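You operate a simulated robot arm through the tools that you are given. There is no shell and no other tool. Be economical: measure what you need, move in short steps, check, and stop when the job is done.

Carry out the task below with a simulated robot arm. There is one attempt and no reset: what you move stays moved.

TASK
Put the small orange valve block on top of the wipe box in yellow. Then take the small purple valve block and leave it on top of the valve with the orange lever.
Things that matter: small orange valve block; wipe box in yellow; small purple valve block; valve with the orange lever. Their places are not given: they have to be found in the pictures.

It is judged by the outcome, as a careful person would: the job done as asked, and still so three seconds after it is handed in. It fails if anything else is knocked over, pushed out of place, dropped, spilled or broken.

THE ROBOT
A 7-joint arm with a two-finger parallel gripper, fixed in place. Base frame: the origin is at the foot of the arm, x ahead of it, y to its left, z up; the work surface is at about z = 0. Lengths are in mm, angles in rad, forces in N, time in s.
With the tool pointing down near the work surface it reaches from about 240 to 620 mm from the base axis. Its first joint turns from -1.152 to 1.152 rad. Payload 2.6 kg.
Tool frame: the origin (TCP) lies between the finger pads and is the grasp point; the fingertips stand 30 mm ahead of it; z points along the fingers, y is the line along which they close. The gripper opens to 94 mm. The fingers are 28 mm wide and 10 mm thick; the gripper's body (50 by 96 mm) begins 55 mm behind the TCP.
Orientation is that of the tool frame in the base frame, as a unit quaternion [w, x, y, z]. With the fingers straight down and closing along the base's y, the tool's x points along the base's -x, its y along +y and its z along -z.

THE INTERFACE
- The arm moves only by the tool apply_moves. Its argument "deltas" is a list of rows, each an object of numbers (a shift or turn left out is 0, a gripper value left out holds the last): "dx", "dy", "dz": the shift along the base's x, y, z in mm; "rx", "ry", "rz": the turn, a rotation vector about the base's x, y, z in rad; "gripper": the gripper command, from -1 (fully open) to 1 (shut), values between in proportion. In form: [{"dx": .., "dy": .., "dz": .., "rx": .., "ry": .., "rz": .., "gripper": ..}, ...]. A call has 1 to 12 rows; each row shifts and turns the commanded pose from where the row before left it. A row lasts 0.2 s, in which the tool goes at most 50 mm and 0.15 rad; a call with a longer step from one row to the next is refused whole, and so is a gripper value outside its range. A pose out of reach is approached as far as the arm can. The call stops where the force on the tool passes 40 N (or 10 N more than at its start, if that is more) or the arm is blocked; 0.2 s more then pass. The fingers move at their own pace (about 72 mm/s each) and stop on an object; they squeeze with about 27 N. The grip force told is the motor's: it shows also when the fingers shut on nothing. Time passes only in rows, and 0.2 s behind the last, so rows that do not move let the fingers close. It gives the time, the measured TCP pose, the force on the tool (base axes), the opening and the grip force at its end, in the units of the frame above (readings bear some noise).
- Cameras (640 x 400 px; columns grow to the right, rows downward): "scene" is fixed at [36.8, 444.1, 547.5]; the picture's right is [-0.71, -0.71, 0.00], its down [-0.51, 0.51, -0.69] and it looks along [0.49, -0.49, -0.73] (base axes); focal length 260 px, centre (320, 200). "wrist" rides on the gripper at [-37, 0, -58] in the tool frame; the picture's right is [0.00, -1.00, 0.00], its down [0.97, 0.00, -0.24] and it looks along [0.24, 0.00, 0.97] (tool axes); focal length 218 px, centre (320, 200).
- capture(camera): a new picture of that camera. No time passes.
- point_at(camera, pixels): for up to 12 pixels [column, row] of the newest picture of that camera ("zoom" is the newest enlarged one), the place [x, y, z] in the base frame of the surface seen there, good to about 2 mm. No time passes.
- enlarge(camera, box): a new picture of the part [left, top, right, bottom] of that camera's present view, enlarged. No time passes.
- sign_off(): hands the job in; it is judged then, once.

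Work in short steps. Measure before you move; look again where a grasp or a placing could have gone wrong, and mend it. You have 80 turns and 54 pictures in all, the two below and enlarged ones among them. Open the gripper and draw the arm clear of the work before you hand the job in, unless the task says otherwise; then end with one line.

The tools are called after "Request:" by a JSON object that holds its "name" and its "arguments". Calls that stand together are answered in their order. apply_moves: Moves the arm, as the interface text tells. Its arguments: {"type":"object","properties":{"deltas":{"type":"array"}},"required":["deltas"]} The other tools are called the same way: capture (camera) takes a picture; point_at (camera, pixels) gives the place of the surface under pixels of a picture; enlarge (camera, box) takes an enlarged picture of a part of a camera's view; sign_off () hands the job in.

At the start:

```text
time: 0.0
position: [385.8, 8.7, 272.1]
tool_rot: [0.0, 0.0, 1.0, 0.0]
wrist_force: [0.3, -0.7, -0.2]
finger_gap: 93.9
grip_force: 0.1
```

scene: 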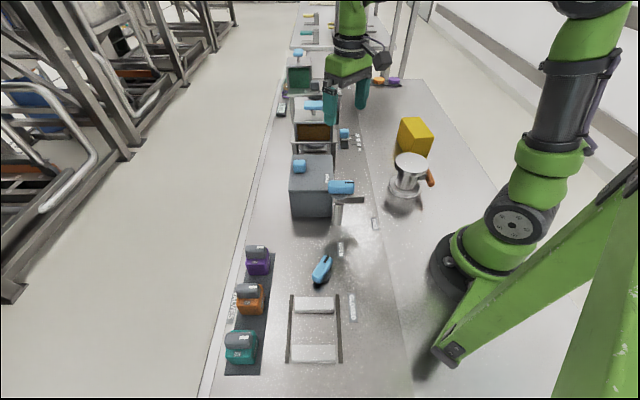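
wrist: 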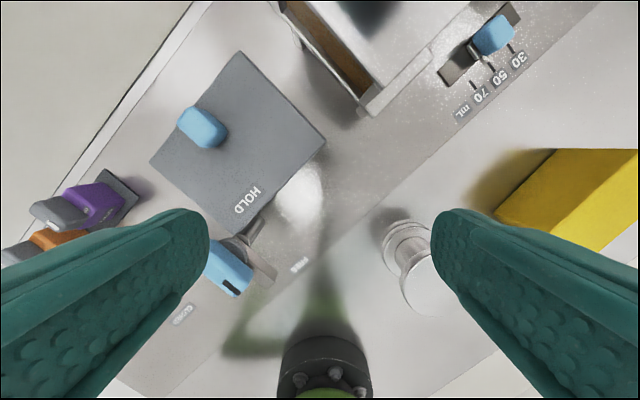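

The scene shows valve blocks at lower left (purple ~(257,260), orange ~(250,297), teal), a yellow box ~(415,135), and other small things near (385,80). I enlarge these regions.

Request:
{"name": "enlarge", "arguments": {"camera": "scene", "box": [200, 230, 380, 390]}}

Request:
{"name": "enlarge", "arguments": {"camera": "scene", "box": [360, 60, 480, 220]}}

Request:
{"name": "enlarge", "arguments": {"camera": "scene", "box": [260, 0, 420, 130]}}

```text
2.50 times, centred on (290, 310) of scene
```

zoom: 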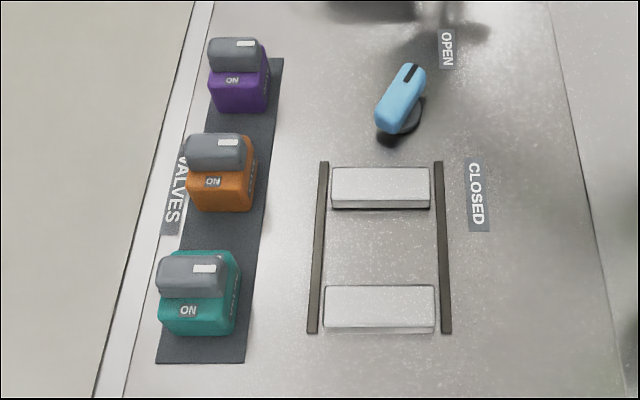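

```text
2.50 times, centred on (420, 140) of scene
```

zoom: 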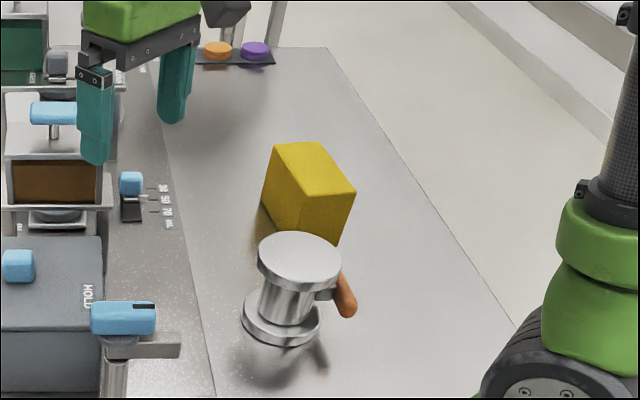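

```text
3.08 times, centred on (340, 65) of scene
```

zoom: 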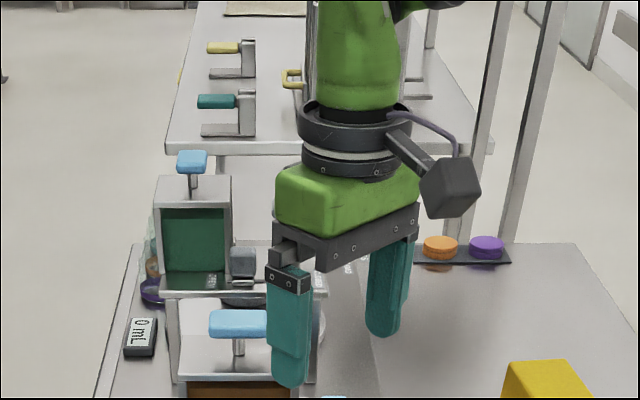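

The targets are clear: blocks on the VALVES mat, the yellow box, and the flanged metal valve with the orange lever. I measure points on each.

Request:
{"name": "enlarge", "arguments": {"camera": "scene", "box": [220, 235, 290, 325]}}

Request:
{"name": "point_at", "arguments": {"camera": "scene", "pixels": [[402, 120], [415, 118], [425, 120], [432, 134], [412, 138], [416, 128], [408, 163], [396, 160], [425, 164], [411, 156], [410, 172], [431, 180]]}}

```text
4.44 times, centred on (255, 280) of scene
```

zoom: 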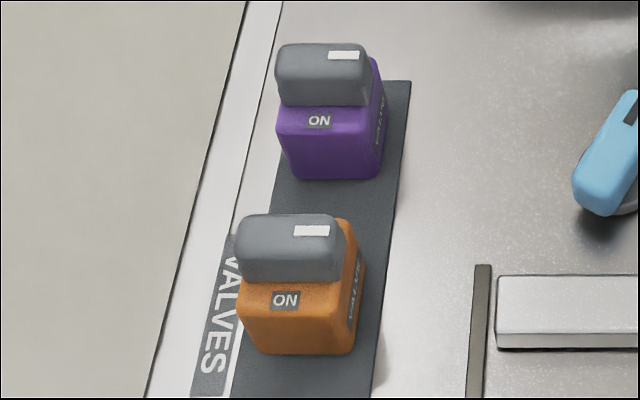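

```text
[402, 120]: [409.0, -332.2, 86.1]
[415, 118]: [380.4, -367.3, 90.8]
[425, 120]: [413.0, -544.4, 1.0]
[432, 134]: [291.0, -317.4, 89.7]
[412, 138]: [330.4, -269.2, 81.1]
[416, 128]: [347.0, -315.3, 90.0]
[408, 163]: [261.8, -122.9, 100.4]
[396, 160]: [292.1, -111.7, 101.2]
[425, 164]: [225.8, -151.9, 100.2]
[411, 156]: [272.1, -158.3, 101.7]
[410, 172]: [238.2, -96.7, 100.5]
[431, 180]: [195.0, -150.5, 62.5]
```

Box top ≈ z 90, valve flange top ≈ z 101. Next I measure the blocks.

Request:
{"name": "point_at", "arguments": {"camera": "zoom", "pixels": [[285, 50], [360, 48], [365, 98], [285, 98], [325, 70], [283, 115], [378, 112], [330, 150], [290, 172], [375, 172], [382, 70], [385, 120]]}}

Request:
{"name": "point_at", "arguments": {"camera": "zoom", "pixels": [[247, 222], [328, 220], [333, 270], [242, 270], [290, 245], [243, 292], [350, 300], [300, 325], [252, 346], [345, 348], [350, 235], [358, 300]]}}

Request:
{"name": "enlarge", "arguments": {"camera": "scene", "box": [380, 105, 450, 205]}}

```text
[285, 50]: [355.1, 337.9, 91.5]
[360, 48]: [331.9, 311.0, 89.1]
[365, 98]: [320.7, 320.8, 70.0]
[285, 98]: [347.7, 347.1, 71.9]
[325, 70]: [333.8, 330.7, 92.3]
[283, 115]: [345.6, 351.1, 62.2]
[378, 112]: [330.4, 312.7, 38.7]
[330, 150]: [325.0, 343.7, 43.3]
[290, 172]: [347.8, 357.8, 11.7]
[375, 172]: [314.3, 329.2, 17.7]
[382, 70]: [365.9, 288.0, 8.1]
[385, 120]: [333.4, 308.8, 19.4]
```

```text
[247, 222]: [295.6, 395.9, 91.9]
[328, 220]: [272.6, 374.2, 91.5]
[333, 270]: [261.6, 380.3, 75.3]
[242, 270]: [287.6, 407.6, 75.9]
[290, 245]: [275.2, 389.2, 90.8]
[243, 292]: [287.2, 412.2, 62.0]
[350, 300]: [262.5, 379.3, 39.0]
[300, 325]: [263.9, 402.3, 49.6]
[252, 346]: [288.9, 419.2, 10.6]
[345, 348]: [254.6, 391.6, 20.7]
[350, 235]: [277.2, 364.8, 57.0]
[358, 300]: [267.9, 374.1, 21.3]
```

```text
4.00 times, centred on (415, 155) of scene
```

zoom: 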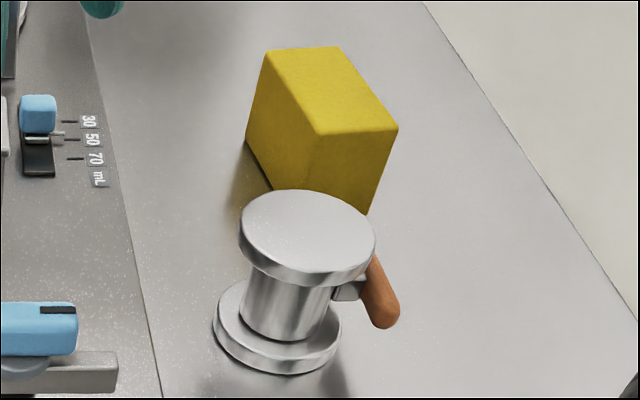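

Request:
{"name": "point_at", "arguments": {"camera": "zoom", "pixels": [[270, 53], [336, 50], [392, 126], [320, 132], [244, 225], [370, 232], [330, 198], [265, 200], [310, 266], [310, 193], [360, 260], [330, 90]]}}

Request:
{"name": "apply_moves", "arguments": {"deltas": [{"dx": -10, "dy": 40, "dz": 10, "rz": -0.13}, {"dx": -10, "dy": 40, "dz": 10, "rz": -0.13}, {"dx": -10, "dy": 40, "rz": -0.13}, {"dx": -10, "dy": 40, "rz": -0.13}, {"dx": -10, "dy": 40, "rz": -0.13}, {"dx": -10, "dy": 40, "rz": -0.135}, {"dx": -10, "dy": 30}, {"dx": -10, "dy": 30}, {}]}}

Request:
{"name": "capture", "arguments": {"camera": "wrist"}}

```text
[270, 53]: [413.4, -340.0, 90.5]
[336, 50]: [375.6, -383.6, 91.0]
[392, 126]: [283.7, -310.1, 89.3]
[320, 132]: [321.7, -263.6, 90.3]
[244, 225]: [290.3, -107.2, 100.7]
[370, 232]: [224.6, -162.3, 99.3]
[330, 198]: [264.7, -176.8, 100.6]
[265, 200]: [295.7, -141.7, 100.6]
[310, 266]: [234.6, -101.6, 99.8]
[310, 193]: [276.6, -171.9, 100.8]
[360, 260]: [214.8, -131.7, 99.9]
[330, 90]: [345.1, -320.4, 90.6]
```

```text
time: 2.0
position: [305.1, 309.0, 293.2]
tool_rot: [0.0, 0.383, 0.924, 0.0]
wrist_force: [0.1, -0.1, 0.6]
finger_gap: 94.0
grip_force: 0.0
```

```text
46 pictures are left
```

wrist: 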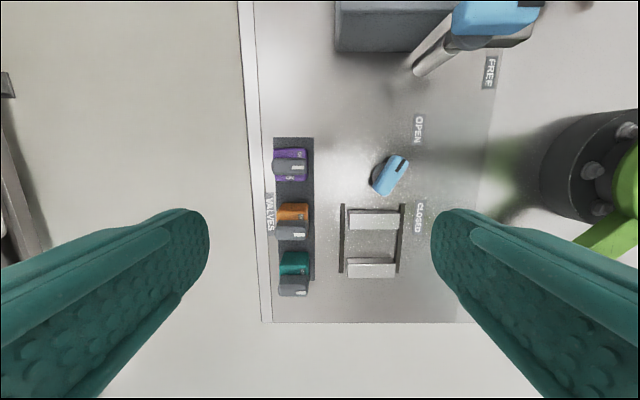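

The wrist view shows blocks at (290,165), (292,220), (294,272). I enlarge and measure their tops.

Request:
{"name": "enlarge", "arguments": {"camera": "wrist", "box": [245, 130, 355, 300]}}

```text
2.35 times, centred on (300, 215) of wrist
```

zoom: 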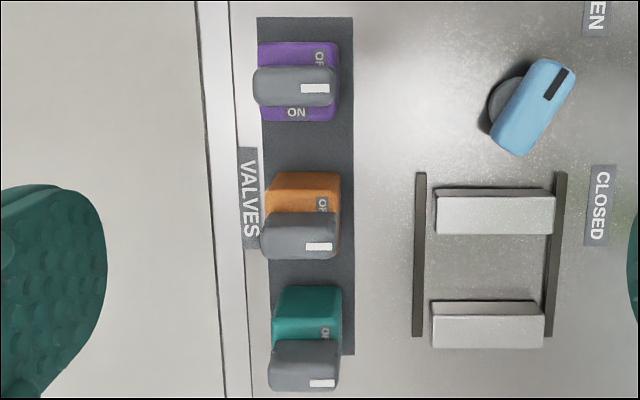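

Request:
{"name": "point_at", "arguments": {"camera": "zoom", "pixels": [[275, 178], [335, 178], [304, 195], [270, 225], [332, 225], [300, 235], [265, 240], [333, 240], [270, 48], [333, 48], [295, 112], [295, 85]]}}

Request:
{"name": "point_at", "arguments": {"camera": "zoom", "pixels": [[258, 85], [333, 85], [295, 70], [295, 102], [264, 116], [334, 116], [300, 215], [300, 255], [300, 174], [346, 130], [346, 270], [300, 145]]}}

```text
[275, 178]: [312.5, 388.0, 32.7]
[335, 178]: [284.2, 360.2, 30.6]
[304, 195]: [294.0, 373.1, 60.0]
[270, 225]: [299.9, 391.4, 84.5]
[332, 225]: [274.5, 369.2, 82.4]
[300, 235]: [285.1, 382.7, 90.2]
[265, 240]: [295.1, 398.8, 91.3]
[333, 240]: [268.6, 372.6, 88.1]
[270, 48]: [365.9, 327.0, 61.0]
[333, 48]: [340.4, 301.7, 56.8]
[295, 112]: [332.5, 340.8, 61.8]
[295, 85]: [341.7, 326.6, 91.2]
```

```text
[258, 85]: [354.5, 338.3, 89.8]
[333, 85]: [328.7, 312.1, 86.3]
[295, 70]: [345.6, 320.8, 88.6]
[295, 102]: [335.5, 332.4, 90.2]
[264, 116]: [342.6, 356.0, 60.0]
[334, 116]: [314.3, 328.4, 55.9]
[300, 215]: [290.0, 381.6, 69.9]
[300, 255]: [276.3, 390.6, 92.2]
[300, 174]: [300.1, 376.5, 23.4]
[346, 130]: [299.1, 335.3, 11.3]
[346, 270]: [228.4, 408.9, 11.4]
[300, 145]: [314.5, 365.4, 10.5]
```

Orange block: faces span 454..496 mm along (0.707,0.707), centre ≈ (282,388.6), top 92, mat at 11. I move above it at z 150 with the tool closing across that width.

Request:
{"name": "apply_moves", "arguments": {"deltas": [{"dx": -11.5, "dy": 40, "gripper": -1}, {"dx": -11.6, "dy": 39.6}, {"dz": -45}, {"dz": -45}, {"dz": -43}, {}]}}

Request:
{"name": "capture", "arguments": {"camera": "wrist"}}

Request:
{"name": "capture", "arguments": {"camera": "scene"}}

```text
time: 3.4
position: [283.8, 389.1, 159.3]
tool_rot: [0.0, 0.383, 0.924, 0.0]
wrist_force: [-0.5, -0.3, 0.6]
finger_gap: 93.9
grip_force: 0.1
```

```text
44 pictures are left
```

wrist: 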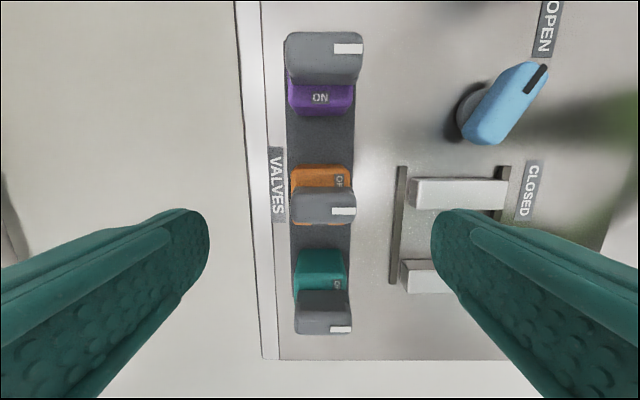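

```text
43 pictures are left
```

scene: 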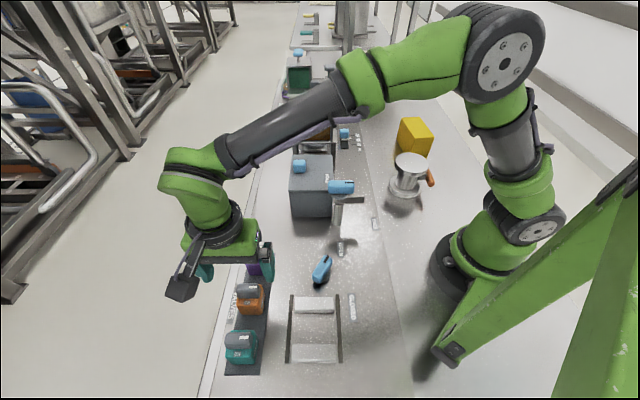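

A dark box hangs off the gripper on the teal side (scene (181,288)); I measure its height and check the block pose.

Request:
{"name": "point_at", "arguments": {"camera": "scene", "pixels": [[170, 283], [181, 280], [180, 290], [186, 297], [170, 292], [190, 265], [206, 252], [205, 275], [265, 250]]}}

Request:
{"name": "point_at", "arguments": {"camera": "wrist", "pixels": [[294, 190], [320, 175], [350, 190], [295, 205], [353, 205], [325, 200], [325, 215], [322, 168], [290, 172], [352, 172]]}}

```text
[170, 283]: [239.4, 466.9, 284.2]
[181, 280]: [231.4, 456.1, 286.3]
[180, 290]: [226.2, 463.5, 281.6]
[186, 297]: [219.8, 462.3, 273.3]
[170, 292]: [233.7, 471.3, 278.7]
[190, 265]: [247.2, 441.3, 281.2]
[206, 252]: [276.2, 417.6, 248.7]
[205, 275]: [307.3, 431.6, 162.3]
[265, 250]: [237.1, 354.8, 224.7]
```

```text
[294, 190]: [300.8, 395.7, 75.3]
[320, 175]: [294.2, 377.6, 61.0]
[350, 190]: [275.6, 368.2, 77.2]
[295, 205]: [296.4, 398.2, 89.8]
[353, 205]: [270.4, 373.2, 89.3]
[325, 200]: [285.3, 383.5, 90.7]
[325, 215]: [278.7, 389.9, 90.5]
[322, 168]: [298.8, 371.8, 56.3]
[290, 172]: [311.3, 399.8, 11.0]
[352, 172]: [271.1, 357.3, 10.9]
```

Box is well above; block centre confirmed ≈ (282,388.3). Descend to z≈54 and close.

Request:
{"name": "apply_moves", "arguments": {"deltas": [{"dx": -1.3, "dy": -0.8, "dz": -35}, {"dz": -35}, {"dz": -25}, {"dz": -10}, {}, {"gripper": 1}, {}, {}, {}]}}

Request:
{"name": "capture", "arguments": {"camera": "scene"}}

```text
time: 5.4
position: [282.2, 387.9, 54.2]
tool_rot: [0.0, 0.383, 0.924, 0.0]
wrist_force: [0.2, -0.2, -1.1]
finger_gap: 48.5
grip_force: 27.0
```

```text
42 pictures are left
```

scene: 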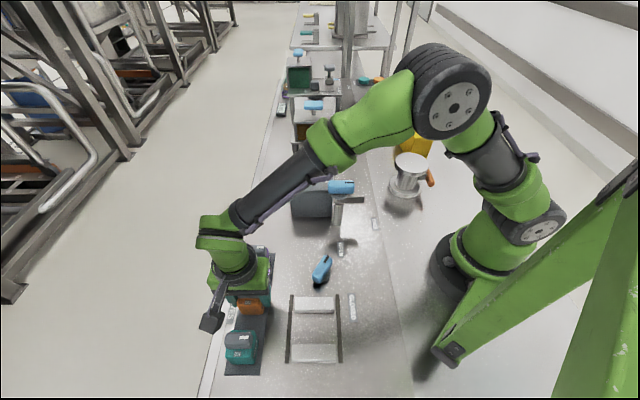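

Grip holds (48.5 mm, 27 N). I lift straight up and check, measuring heights of objects along the route.

Request:
{"name": "apply_moves", "arguments": {"deltas": [{"dz": 10}, {"dz": 30}, {"dz": 45}, {"dz": 45}, {"dz": 45}, {"dz": 31}, {}]}}

Request:
{"name": "capture", "arguments": {"camera": "wrist"}}

Request:
{"name": "capture", "arguments": {"camera": "scene"}}

Request:
{"name": "point_at", "arguments": {"camera": "scene", "pixels": [[340, 186], [300, 166], [315, 103], [298, 54], [328, 68], [335, 150], [340, 134], [352, 200], [322, 265]]}}

```text
time: 7.0
position: [281.8, 387.5, 261.7]
tool_rot: [0.0, 0.382, 0.924, 0.0]
wrist_force: [0.3, -0.2, -2.9]
finger_gap: 48.3
grip_force: 27.1
```

```text
41 pictures are left
```

wrist: 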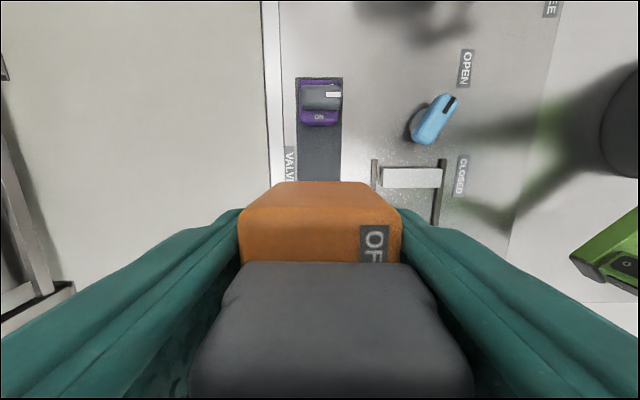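

```text
40 pictures are left
```

scene: 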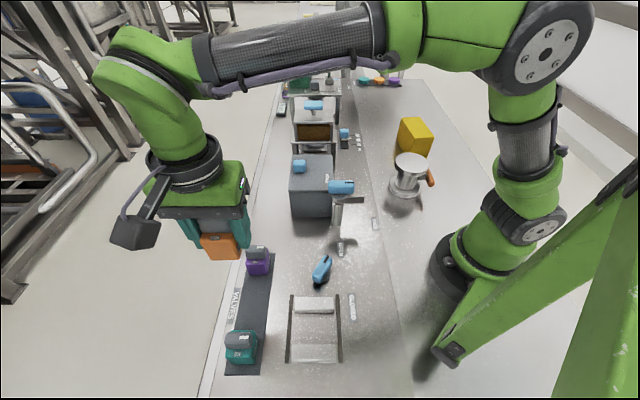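

```text
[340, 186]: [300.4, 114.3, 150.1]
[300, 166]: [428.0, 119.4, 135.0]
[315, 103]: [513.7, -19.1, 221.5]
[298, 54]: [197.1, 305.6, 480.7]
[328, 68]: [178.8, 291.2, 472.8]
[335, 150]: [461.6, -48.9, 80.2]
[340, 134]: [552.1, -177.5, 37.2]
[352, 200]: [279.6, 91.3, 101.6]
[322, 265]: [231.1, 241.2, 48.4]
```

Block held upright. Highest obstacle on the route is the handle at (300,114), z 150; block bottom is ~219. I traverse toward the box.

Request:
{"name": "apply_moves", "arguments": {"deltas": [{"dx": 4, "dy": -40}, {"dx": 4, "dy": -45}, {"dx": 4, "dy": -45}, {"dx": 4, "dy": -45}, {"dx": 4, "dy": -45}, {"dx": 4, "dy": -45}, {"dx": 4, "dy": -45}, {"dx": 4, "dy": -45}, {"dx": 4, "dy": -45}, {"dx": 4, "dy": -45}, {"dx": 4, "dy": -40}, {}]}}

Request:
{"name": "apply_moves", "arguments": {"deltas": [{"dx": 5, "dy": -45, "rz": 0.025}, {"dx": 5, "dy": -45, "rz": 0.026}, {"dx": 5, "dy": -45, "rz": 0.026}, {"dx": 4, "dy": -45}, {"dx": 3, "dy": -46}, {}, {}]}}

Request:
{"name": "capture", "arguments": {"camera": "scene"}}

Request:
{"name": "capture", "arguments": {"camera": "wrist"}}

```text
time: 9.6
position: [326.4, -97.1, 258.6]
tool_rot: [0.0, 0.382, 0.924, 0.001]
wrist_force: [-0.5, 0.6, -2.4]
finger_gap: 48.6
grip_force: 27.0
```

```text
time: 11.2
position: [347.4, -324.0, 260.0]
tool_rot: [0.0, 0.346, 0.938, 0.0]
wrist_force: [0.0, -1.1, -1.3]
finger_gap: 48.5
grip_force: 27.2
```

```text
39 pictures are left
```

scene: 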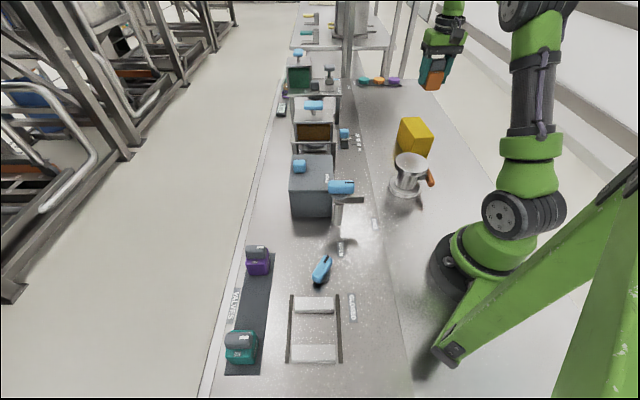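

```text
38 pictures are left
```

wrist: 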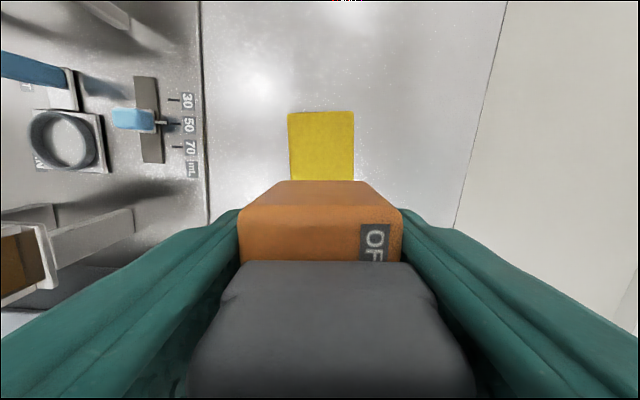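

Block is aligned with the box (yellow at (321,145) centred). Descend to z 150 and check.

Request:
{"name": "apply_moves", "arguments": {"deltas": [{"dz": -45}, {"dz": -40}, {"dz": -25}, {}, {}]}}

Request:
{"name": "enlarge", "arguments": {"camera": "scene", "box": [370, 50, 470, 200]}}

Request:
{"name": "capture", "arguments": {"camera": "wrist"}}

```text
time: 12.4
position: [349.0, -322.8, 150.7]
tool_rot: [0.0, 0.347, 0.938, 0.0]
wrist_force: [0.1, 0.1, -1.5]
finger_gap: 48.4
grip_force: 27.6
```

```text
2.67 times, centred on (420, 125) of scene
```

zoom: 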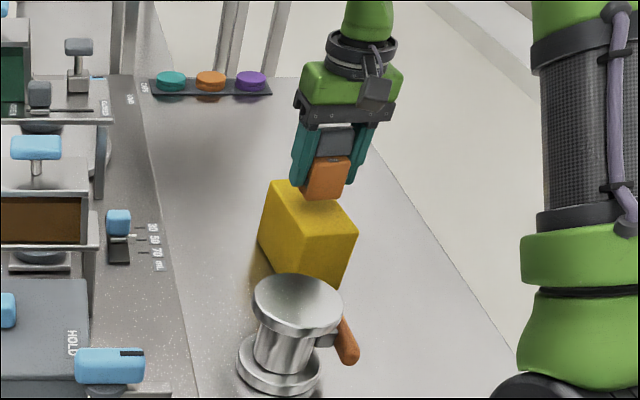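

```text
36 pictures are left
```

wrist: 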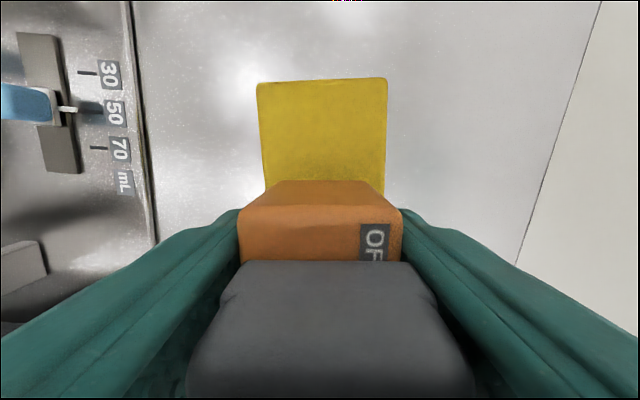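

Position (349,-322.8) matches the box centre. Lower in small steps to contact.

Request:
{"name": "apply_moves", "arguments": {"deltas": [{"dz": -8}, {"dz": -5}, {"dz": -2}, {"dz": -1}, {"dz": -1}, {}]}}

Request:
{"name": "enlarge", "arguments": {"camera": "scene", "box": [385, 70, 455, 170]}}

```text
time: 13.8
position: [347.7, -324.0, 133.3]
tool_rot: [0.001, 0.345, 0.938, 0.0]
wrist_force: [-0.7, -0.5, -1.5]
finger_gap: 48.2
grip_force: 27.4
```

```text
4.00 times, centred on (420, 120) of scene
```

zoom: 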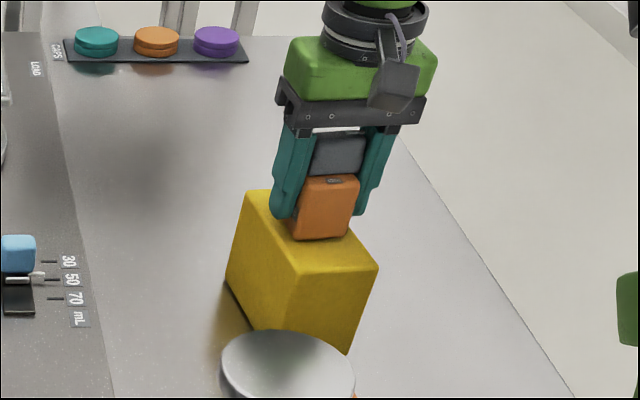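

No contact force yet; lower by 1 mm steps.

Request:
{"name": "apply_moves", "arguments": {"deltas": [{"dz": -1}, {}]}}

Request:
{"name": "apply_moves", "arguments": {"deltas": [{"dz": -1}, {}]}}

Request:
{"name": "apply_moves", "arguments": {"deltas": [{"dz": -1}, {}]}}

```text
time: 14.4
position: [347.5, -322.3, 132.2]
tool_rot: [0.001, 0.346, 0.938, 0.0]
wrist_force: [0.5, 0.2, -1.0]
finger_gap: 48.2
grip_force: 27.5
```

```text
time: 15.0
position: [347.1, -323.5, 133.8]
tool_rot: [0.001, 0.347, 0.938, 0.001]
wrist_force: [-2.3, 0.8, 7.5]
finger_gap: 48.6
grip_force: 26.8
```

```text
time: 15.6
position: [348.9, -324.2, 131.5]
tool_rot: [0.002, 0.347, 0.938, -0.001]
wrist_force: [-2.1, 1.9, 17.8]
finger_gap: 48.5
grip_force: 26.8
```

Contact is made (17.8 N). Back off 1.5 mm, open, and rise.

Request:
{"name": "apply_moves", "arguments": {"deltas": [{"dz": 1.5}, {}, {"gripper": -1}, {}, {}, {}, {"dz": 10}, {"dz": 30}, {"dz": 45}, {"dz": 45}, {}]}}

Request:
{"name": "enlarge", "arguments": {"camera": "scene", "box": [370, 50, 470, 200]}}

Request:
{"name": "capture", "arguments": {"camera": "wrist"}}

```text
time: 18.0
position: [346.7, -323.7, 264.0]
tool_rot: [0.0, 0.346, 0.938, 0.0]
wrist_force: [0.3, 0.6, 0.1]
finger_gap: 94.1
grip_force: 0.1
```

```text
2.67 times, centred on (420, 125) of scene
```

zoom: 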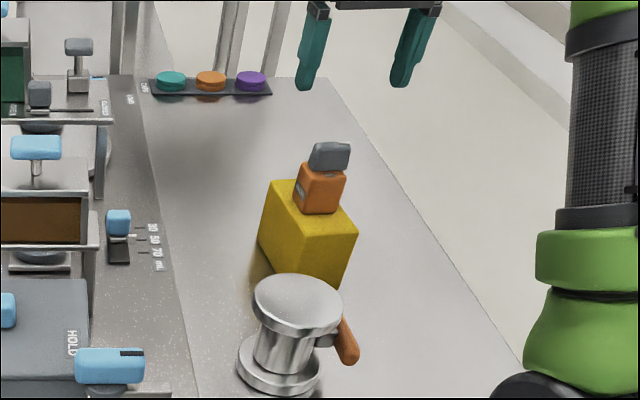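

```text
33 pictures are left
```

wrist: 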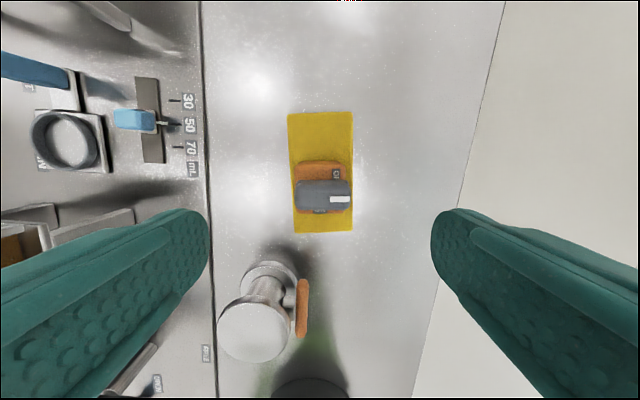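

Orange block sits well on the box. Return along the same route to above the purple block.

Request:
{"name": "apply_moves", "arguments": {"deltas": [{"dx": -3, "dy": 45, "rz": -0.025}, {"dx": -4, "dy": 45, "rz": -0.026}, {"dx": -4, "dy": 45, "rz": -0.026}, {"dx": -4, "dy": 45}, {"dx": -4, "dy": 45}, {"dy": 45}, {"dy": 45}, {"dy": 45}, {"dy": 45}, {"dy": 45}, {"dy": 45}, {"dy": 45}]}}

Request:
{"name": "apply_moves", "arguments": {"deltas": [{"dx": 5, "dy": 40}, {"dx": 5, "dy": 40}, {"dx": 4, "dy": 32}, {}, {"dz": -40}, {"dz": -40}, {}, {}]}}

Request:
{"name": "enlarge", "arguments": {"camera": "wrist", "box": [220, 120, 420, 260]}}

```text
time: 20.6
position: [327.7, 216.5, 261.2]
tool_rot: [0.0, 0.382, 0.924, -0.001]
wrist_force: [0.4, -0.1, 0.1]
finger_gap: 94.2
grip_force: 0.0
```

```text
time: 22.4
position: [341.7, 328.1, 181.5]
tool_rot: [0.0, 0.383, 0.924, 0.0]
wrist_force: [-0.4, 0.4, 0.6]
finger_gap: 93.6
grip_force: 0.0
```

```text
2.86 times, centred on (320, 190) of wrist
```

zoom: 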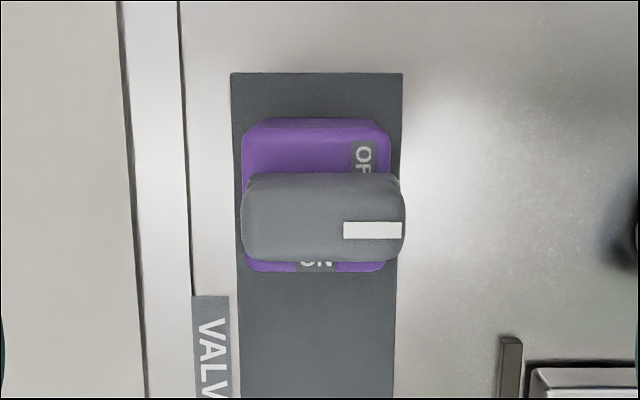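

Knob spans columns 242–405 (centre ≈ 323), body 243–390: well centred. Descend and close.

Request:
{"name": "apply_moves", "arguments": {"deltas": [{"dz": -40}, {"dz": -40}, {"dz": -30}, {"dz": -17.5}, {}, {"gripper": 1}, {}, {}, {}]}}

Request:
{"name": "apply_moves", "arguments": {"deltas": [{"dz": 10}, {"dz": 30}, {"dz": 45}, {"dz": 45}, {"dz": 45}, {"dz": 31}, {}]}}

Request:
{"name": "capture", "arguments": {"camera": "wrist"}}

Request:
{"name": "capture", "arguments": {"camera": "scene"}}

```text
time: 24.4
position: [342.2, 328.9, 54.8]
tool_rot: [0.0, 0.383, 0.924, 0.001]
wrist_force: [0.3, 0.6, -0.2]
finger_gap: 48.3
grip_force: 26.8
```

```text
time: 26.0
position: [342.1, 328.4, 260.5]
tool_rot: [0.001, 0.382, 0.924, 0.001]
wrist_force: [0.2, 0.3, -2.0]
finger_gap: 48.2
grip_force: 26.2
```

```text
31 pictures are left
```

wrist: 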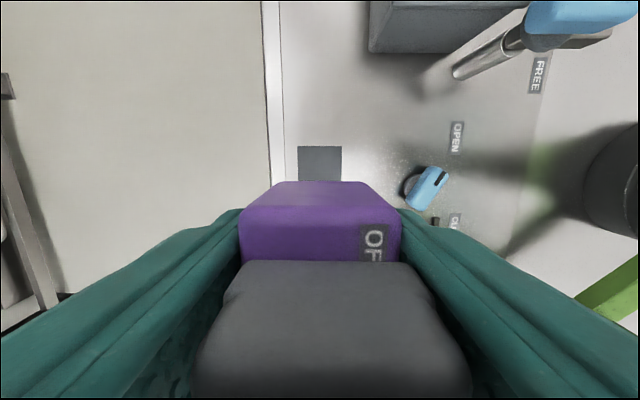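

```text
30 pictures are left
```

scene: 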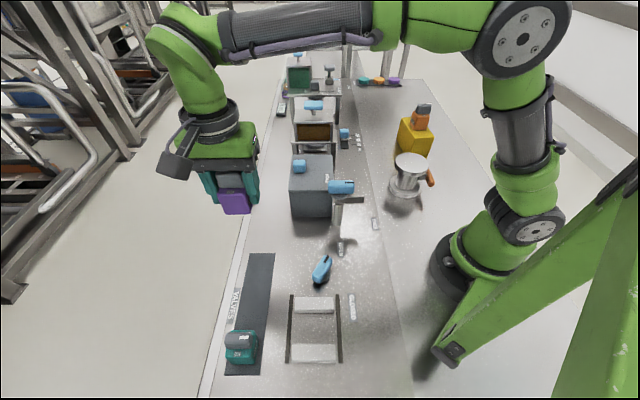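

Purple block is held. Carry it to above the flange centre (256,-137).

Request:
{"name": "apply_moves", "arguments": {"deltas": [{"dx": -3, "dy": -42}, {"dx": -3, "dy": -42}, {"dx": -3, "dy": -42}, {"dx": -3, "dy": -42}, {"dx": -4, "dy": -42}, {"dx": -5, "dy": -42}, {"dx": -10, "dy": -42}, {"dx": -12, "dy": -42}, {"dx": -14, "dy": -42}, {"dx": -14, "dy": -42}, {"dx": -15, "dy": -45.5}, {}]}}

Request:
{"name": "capture", "arguments": {"camera": "scene"}}

Request:
{"name": "capture", "arguments": {"camera": "wrist"}}

```text
time: 28.6
position: [256.5, -137.8, 260.0]
tool_rot: [0.0, 0.383, 0.924, 0.0]
wrist_force: [0.0, 0.5, -2.1]
finger_gap: 48.2
grip_force: 27.2
```

```text
29 pictures are left
```

scene: 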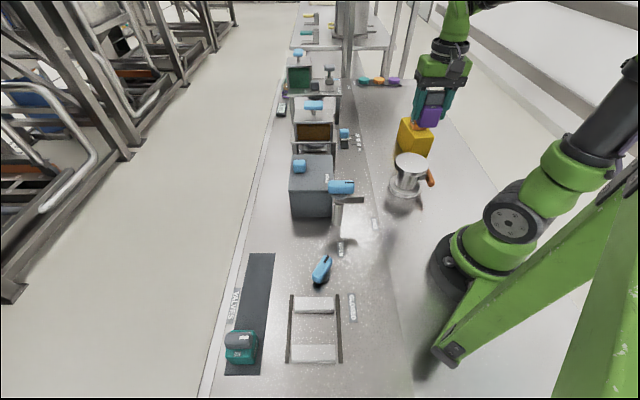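

```text
28 pictures are left
```

wrist: 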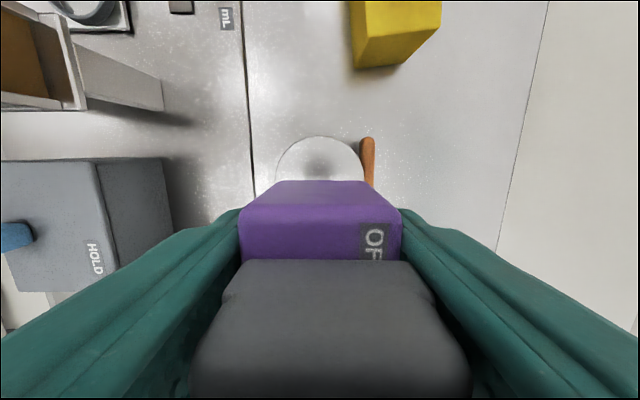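

Flange is centred at column 320. Descend to z≈150 and recheck from the scene camera.

Request:
{"name": "apply_moves", "arguments": {"deltas": [{"dz": -45}, {"dz": -40}, {"dz": -25}, {}, {}]}}

Request:
{"name": "enlarge", "arguments": {"camera": "scene", "box": [370, 90, 460, 210]}}

Request:
{"name": "capture", "arguments": {"camera": "wrist"}}

```text
time: 29.8
position: [257.1, -135.6, 150.2]
tool_rot: [0.0, 0.383, 0.924, 0.0]
wrist_force: [0.3, 0.9, -1.8]
finger_gap: 48.3
grip_force: 27.3
```

```text
3.33 times, centred on (415, 150) of scene
```

zoom: 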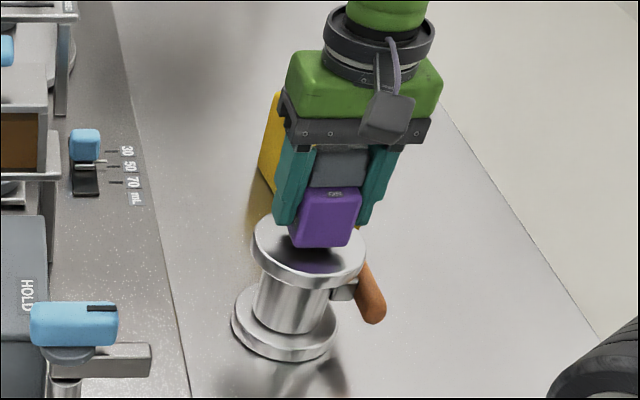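

```text
26 pictures are left
```

wrist: 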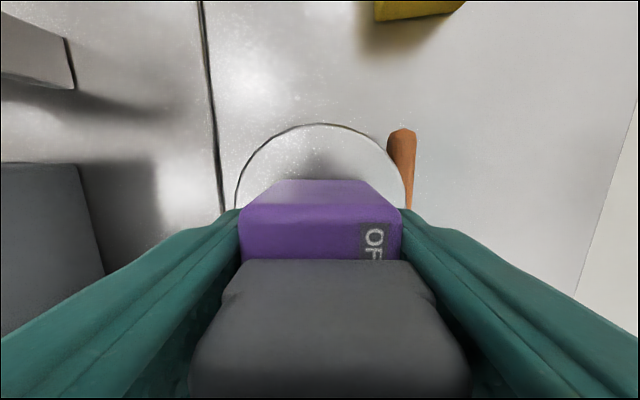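

Well centred over the flange. Lower to contact.

Request:
{"name": "apply_moves", "arguments": {"deltas": [{"dz": -3}, {"dz": -2}, {"dz": -1}, {}]}}

Request:
{"name": "apply_moves", "arguments": {"deltas": [{"dz": -1}, {}]}}

Request:
{"name": "apply_moves", "arguments": {"deltas": [{"dz": -1}, {}]}}

```text
time: 30.8
position: [256.5, -136.4, 145.1]
tool_rot: [0.0, 0.382, 0.924, 0.001]
wrist_force: [-0.3, -0.7, -1.9]
finger_gap: 48.5
grip_force: 26.9
```

```text
time: 31.4
position: [257.4, -136.9, 145.1]
tool_rot: [-0.001, 0.382, 0.924, 0.0]
wrist_force: [0.0, -0.9, -1.8]
finger_gap: 48.3
grip_force: 27.0
```

```text
time: 32.0
position: [256.9, -136.7, 144.1]
tool_rot: [-0.001, 0.383, 0.924, 0.001]
wrist_force: [-2.7, 1.6, 7.2]
finger_gap: 48.3
grip_force: 27.2
```

Contact (7 N). Release and rise.

Request:
{"name": "apply_moves", "arguments": {"deltas": [{}, {"gripper": -1}, {}, {}, {}, {"dz": 10}, {"dz": 30}, {"dz": 45}, {"dz": 45}, {"dz": 20}, {}]}}

Request:
{"name": "apply_moves", "arguments": {"deltas": [{"dx": 30, "dy": 40}, {"dx": 30, "dy": 40}, {"dx": 30, "dy": 40}, {}, {}]}}

Request:
{"name": "capture", "arguments": {"camera": "scene"}}

Request:
{"name": "enlarge", "arguments": {"camera": "scene", "box": [370, 70, 460, 210]}}

```text
time: 34.4
position: [256.9, -137.3, 293.5]
tool_rot: [0.0, 0.382, 0.924, 0.001]
wrist_force: [-0.1, 0.3, 0.1]
finger_gap: 94.1
grip_force: 0.1
```

```text
time: 35.6
position: [348.8, -17.5, 293.0]
tool_rot: [0.001, 0.383, 0.924, 0.0]
wrist_force: [-0.4, -0.3, -0.1]
finger_gap: 94.0
grip_force: 0.2
```

```text
25 pictures are left
```

scene: 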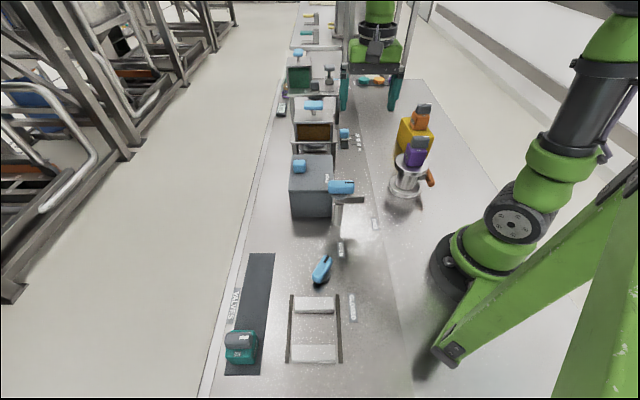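

```text
2.86 times, centred on (415, 140) of scene
```

zoom: 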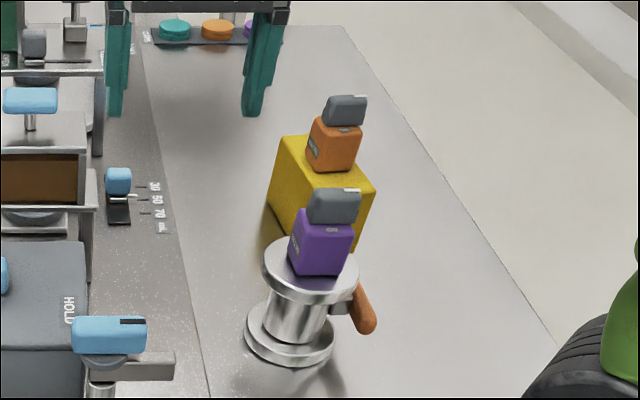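

Both blocks rest stably, the gripper is open and clear, and nothing else has moved. I hand in.

Request:
{"name": "sign_off", "arguments": {}}

```text
The job is handed in.
```

The orange valve block is on top of the yellow wipe box, and the purple valve block is on top of the valve with the orange lever.
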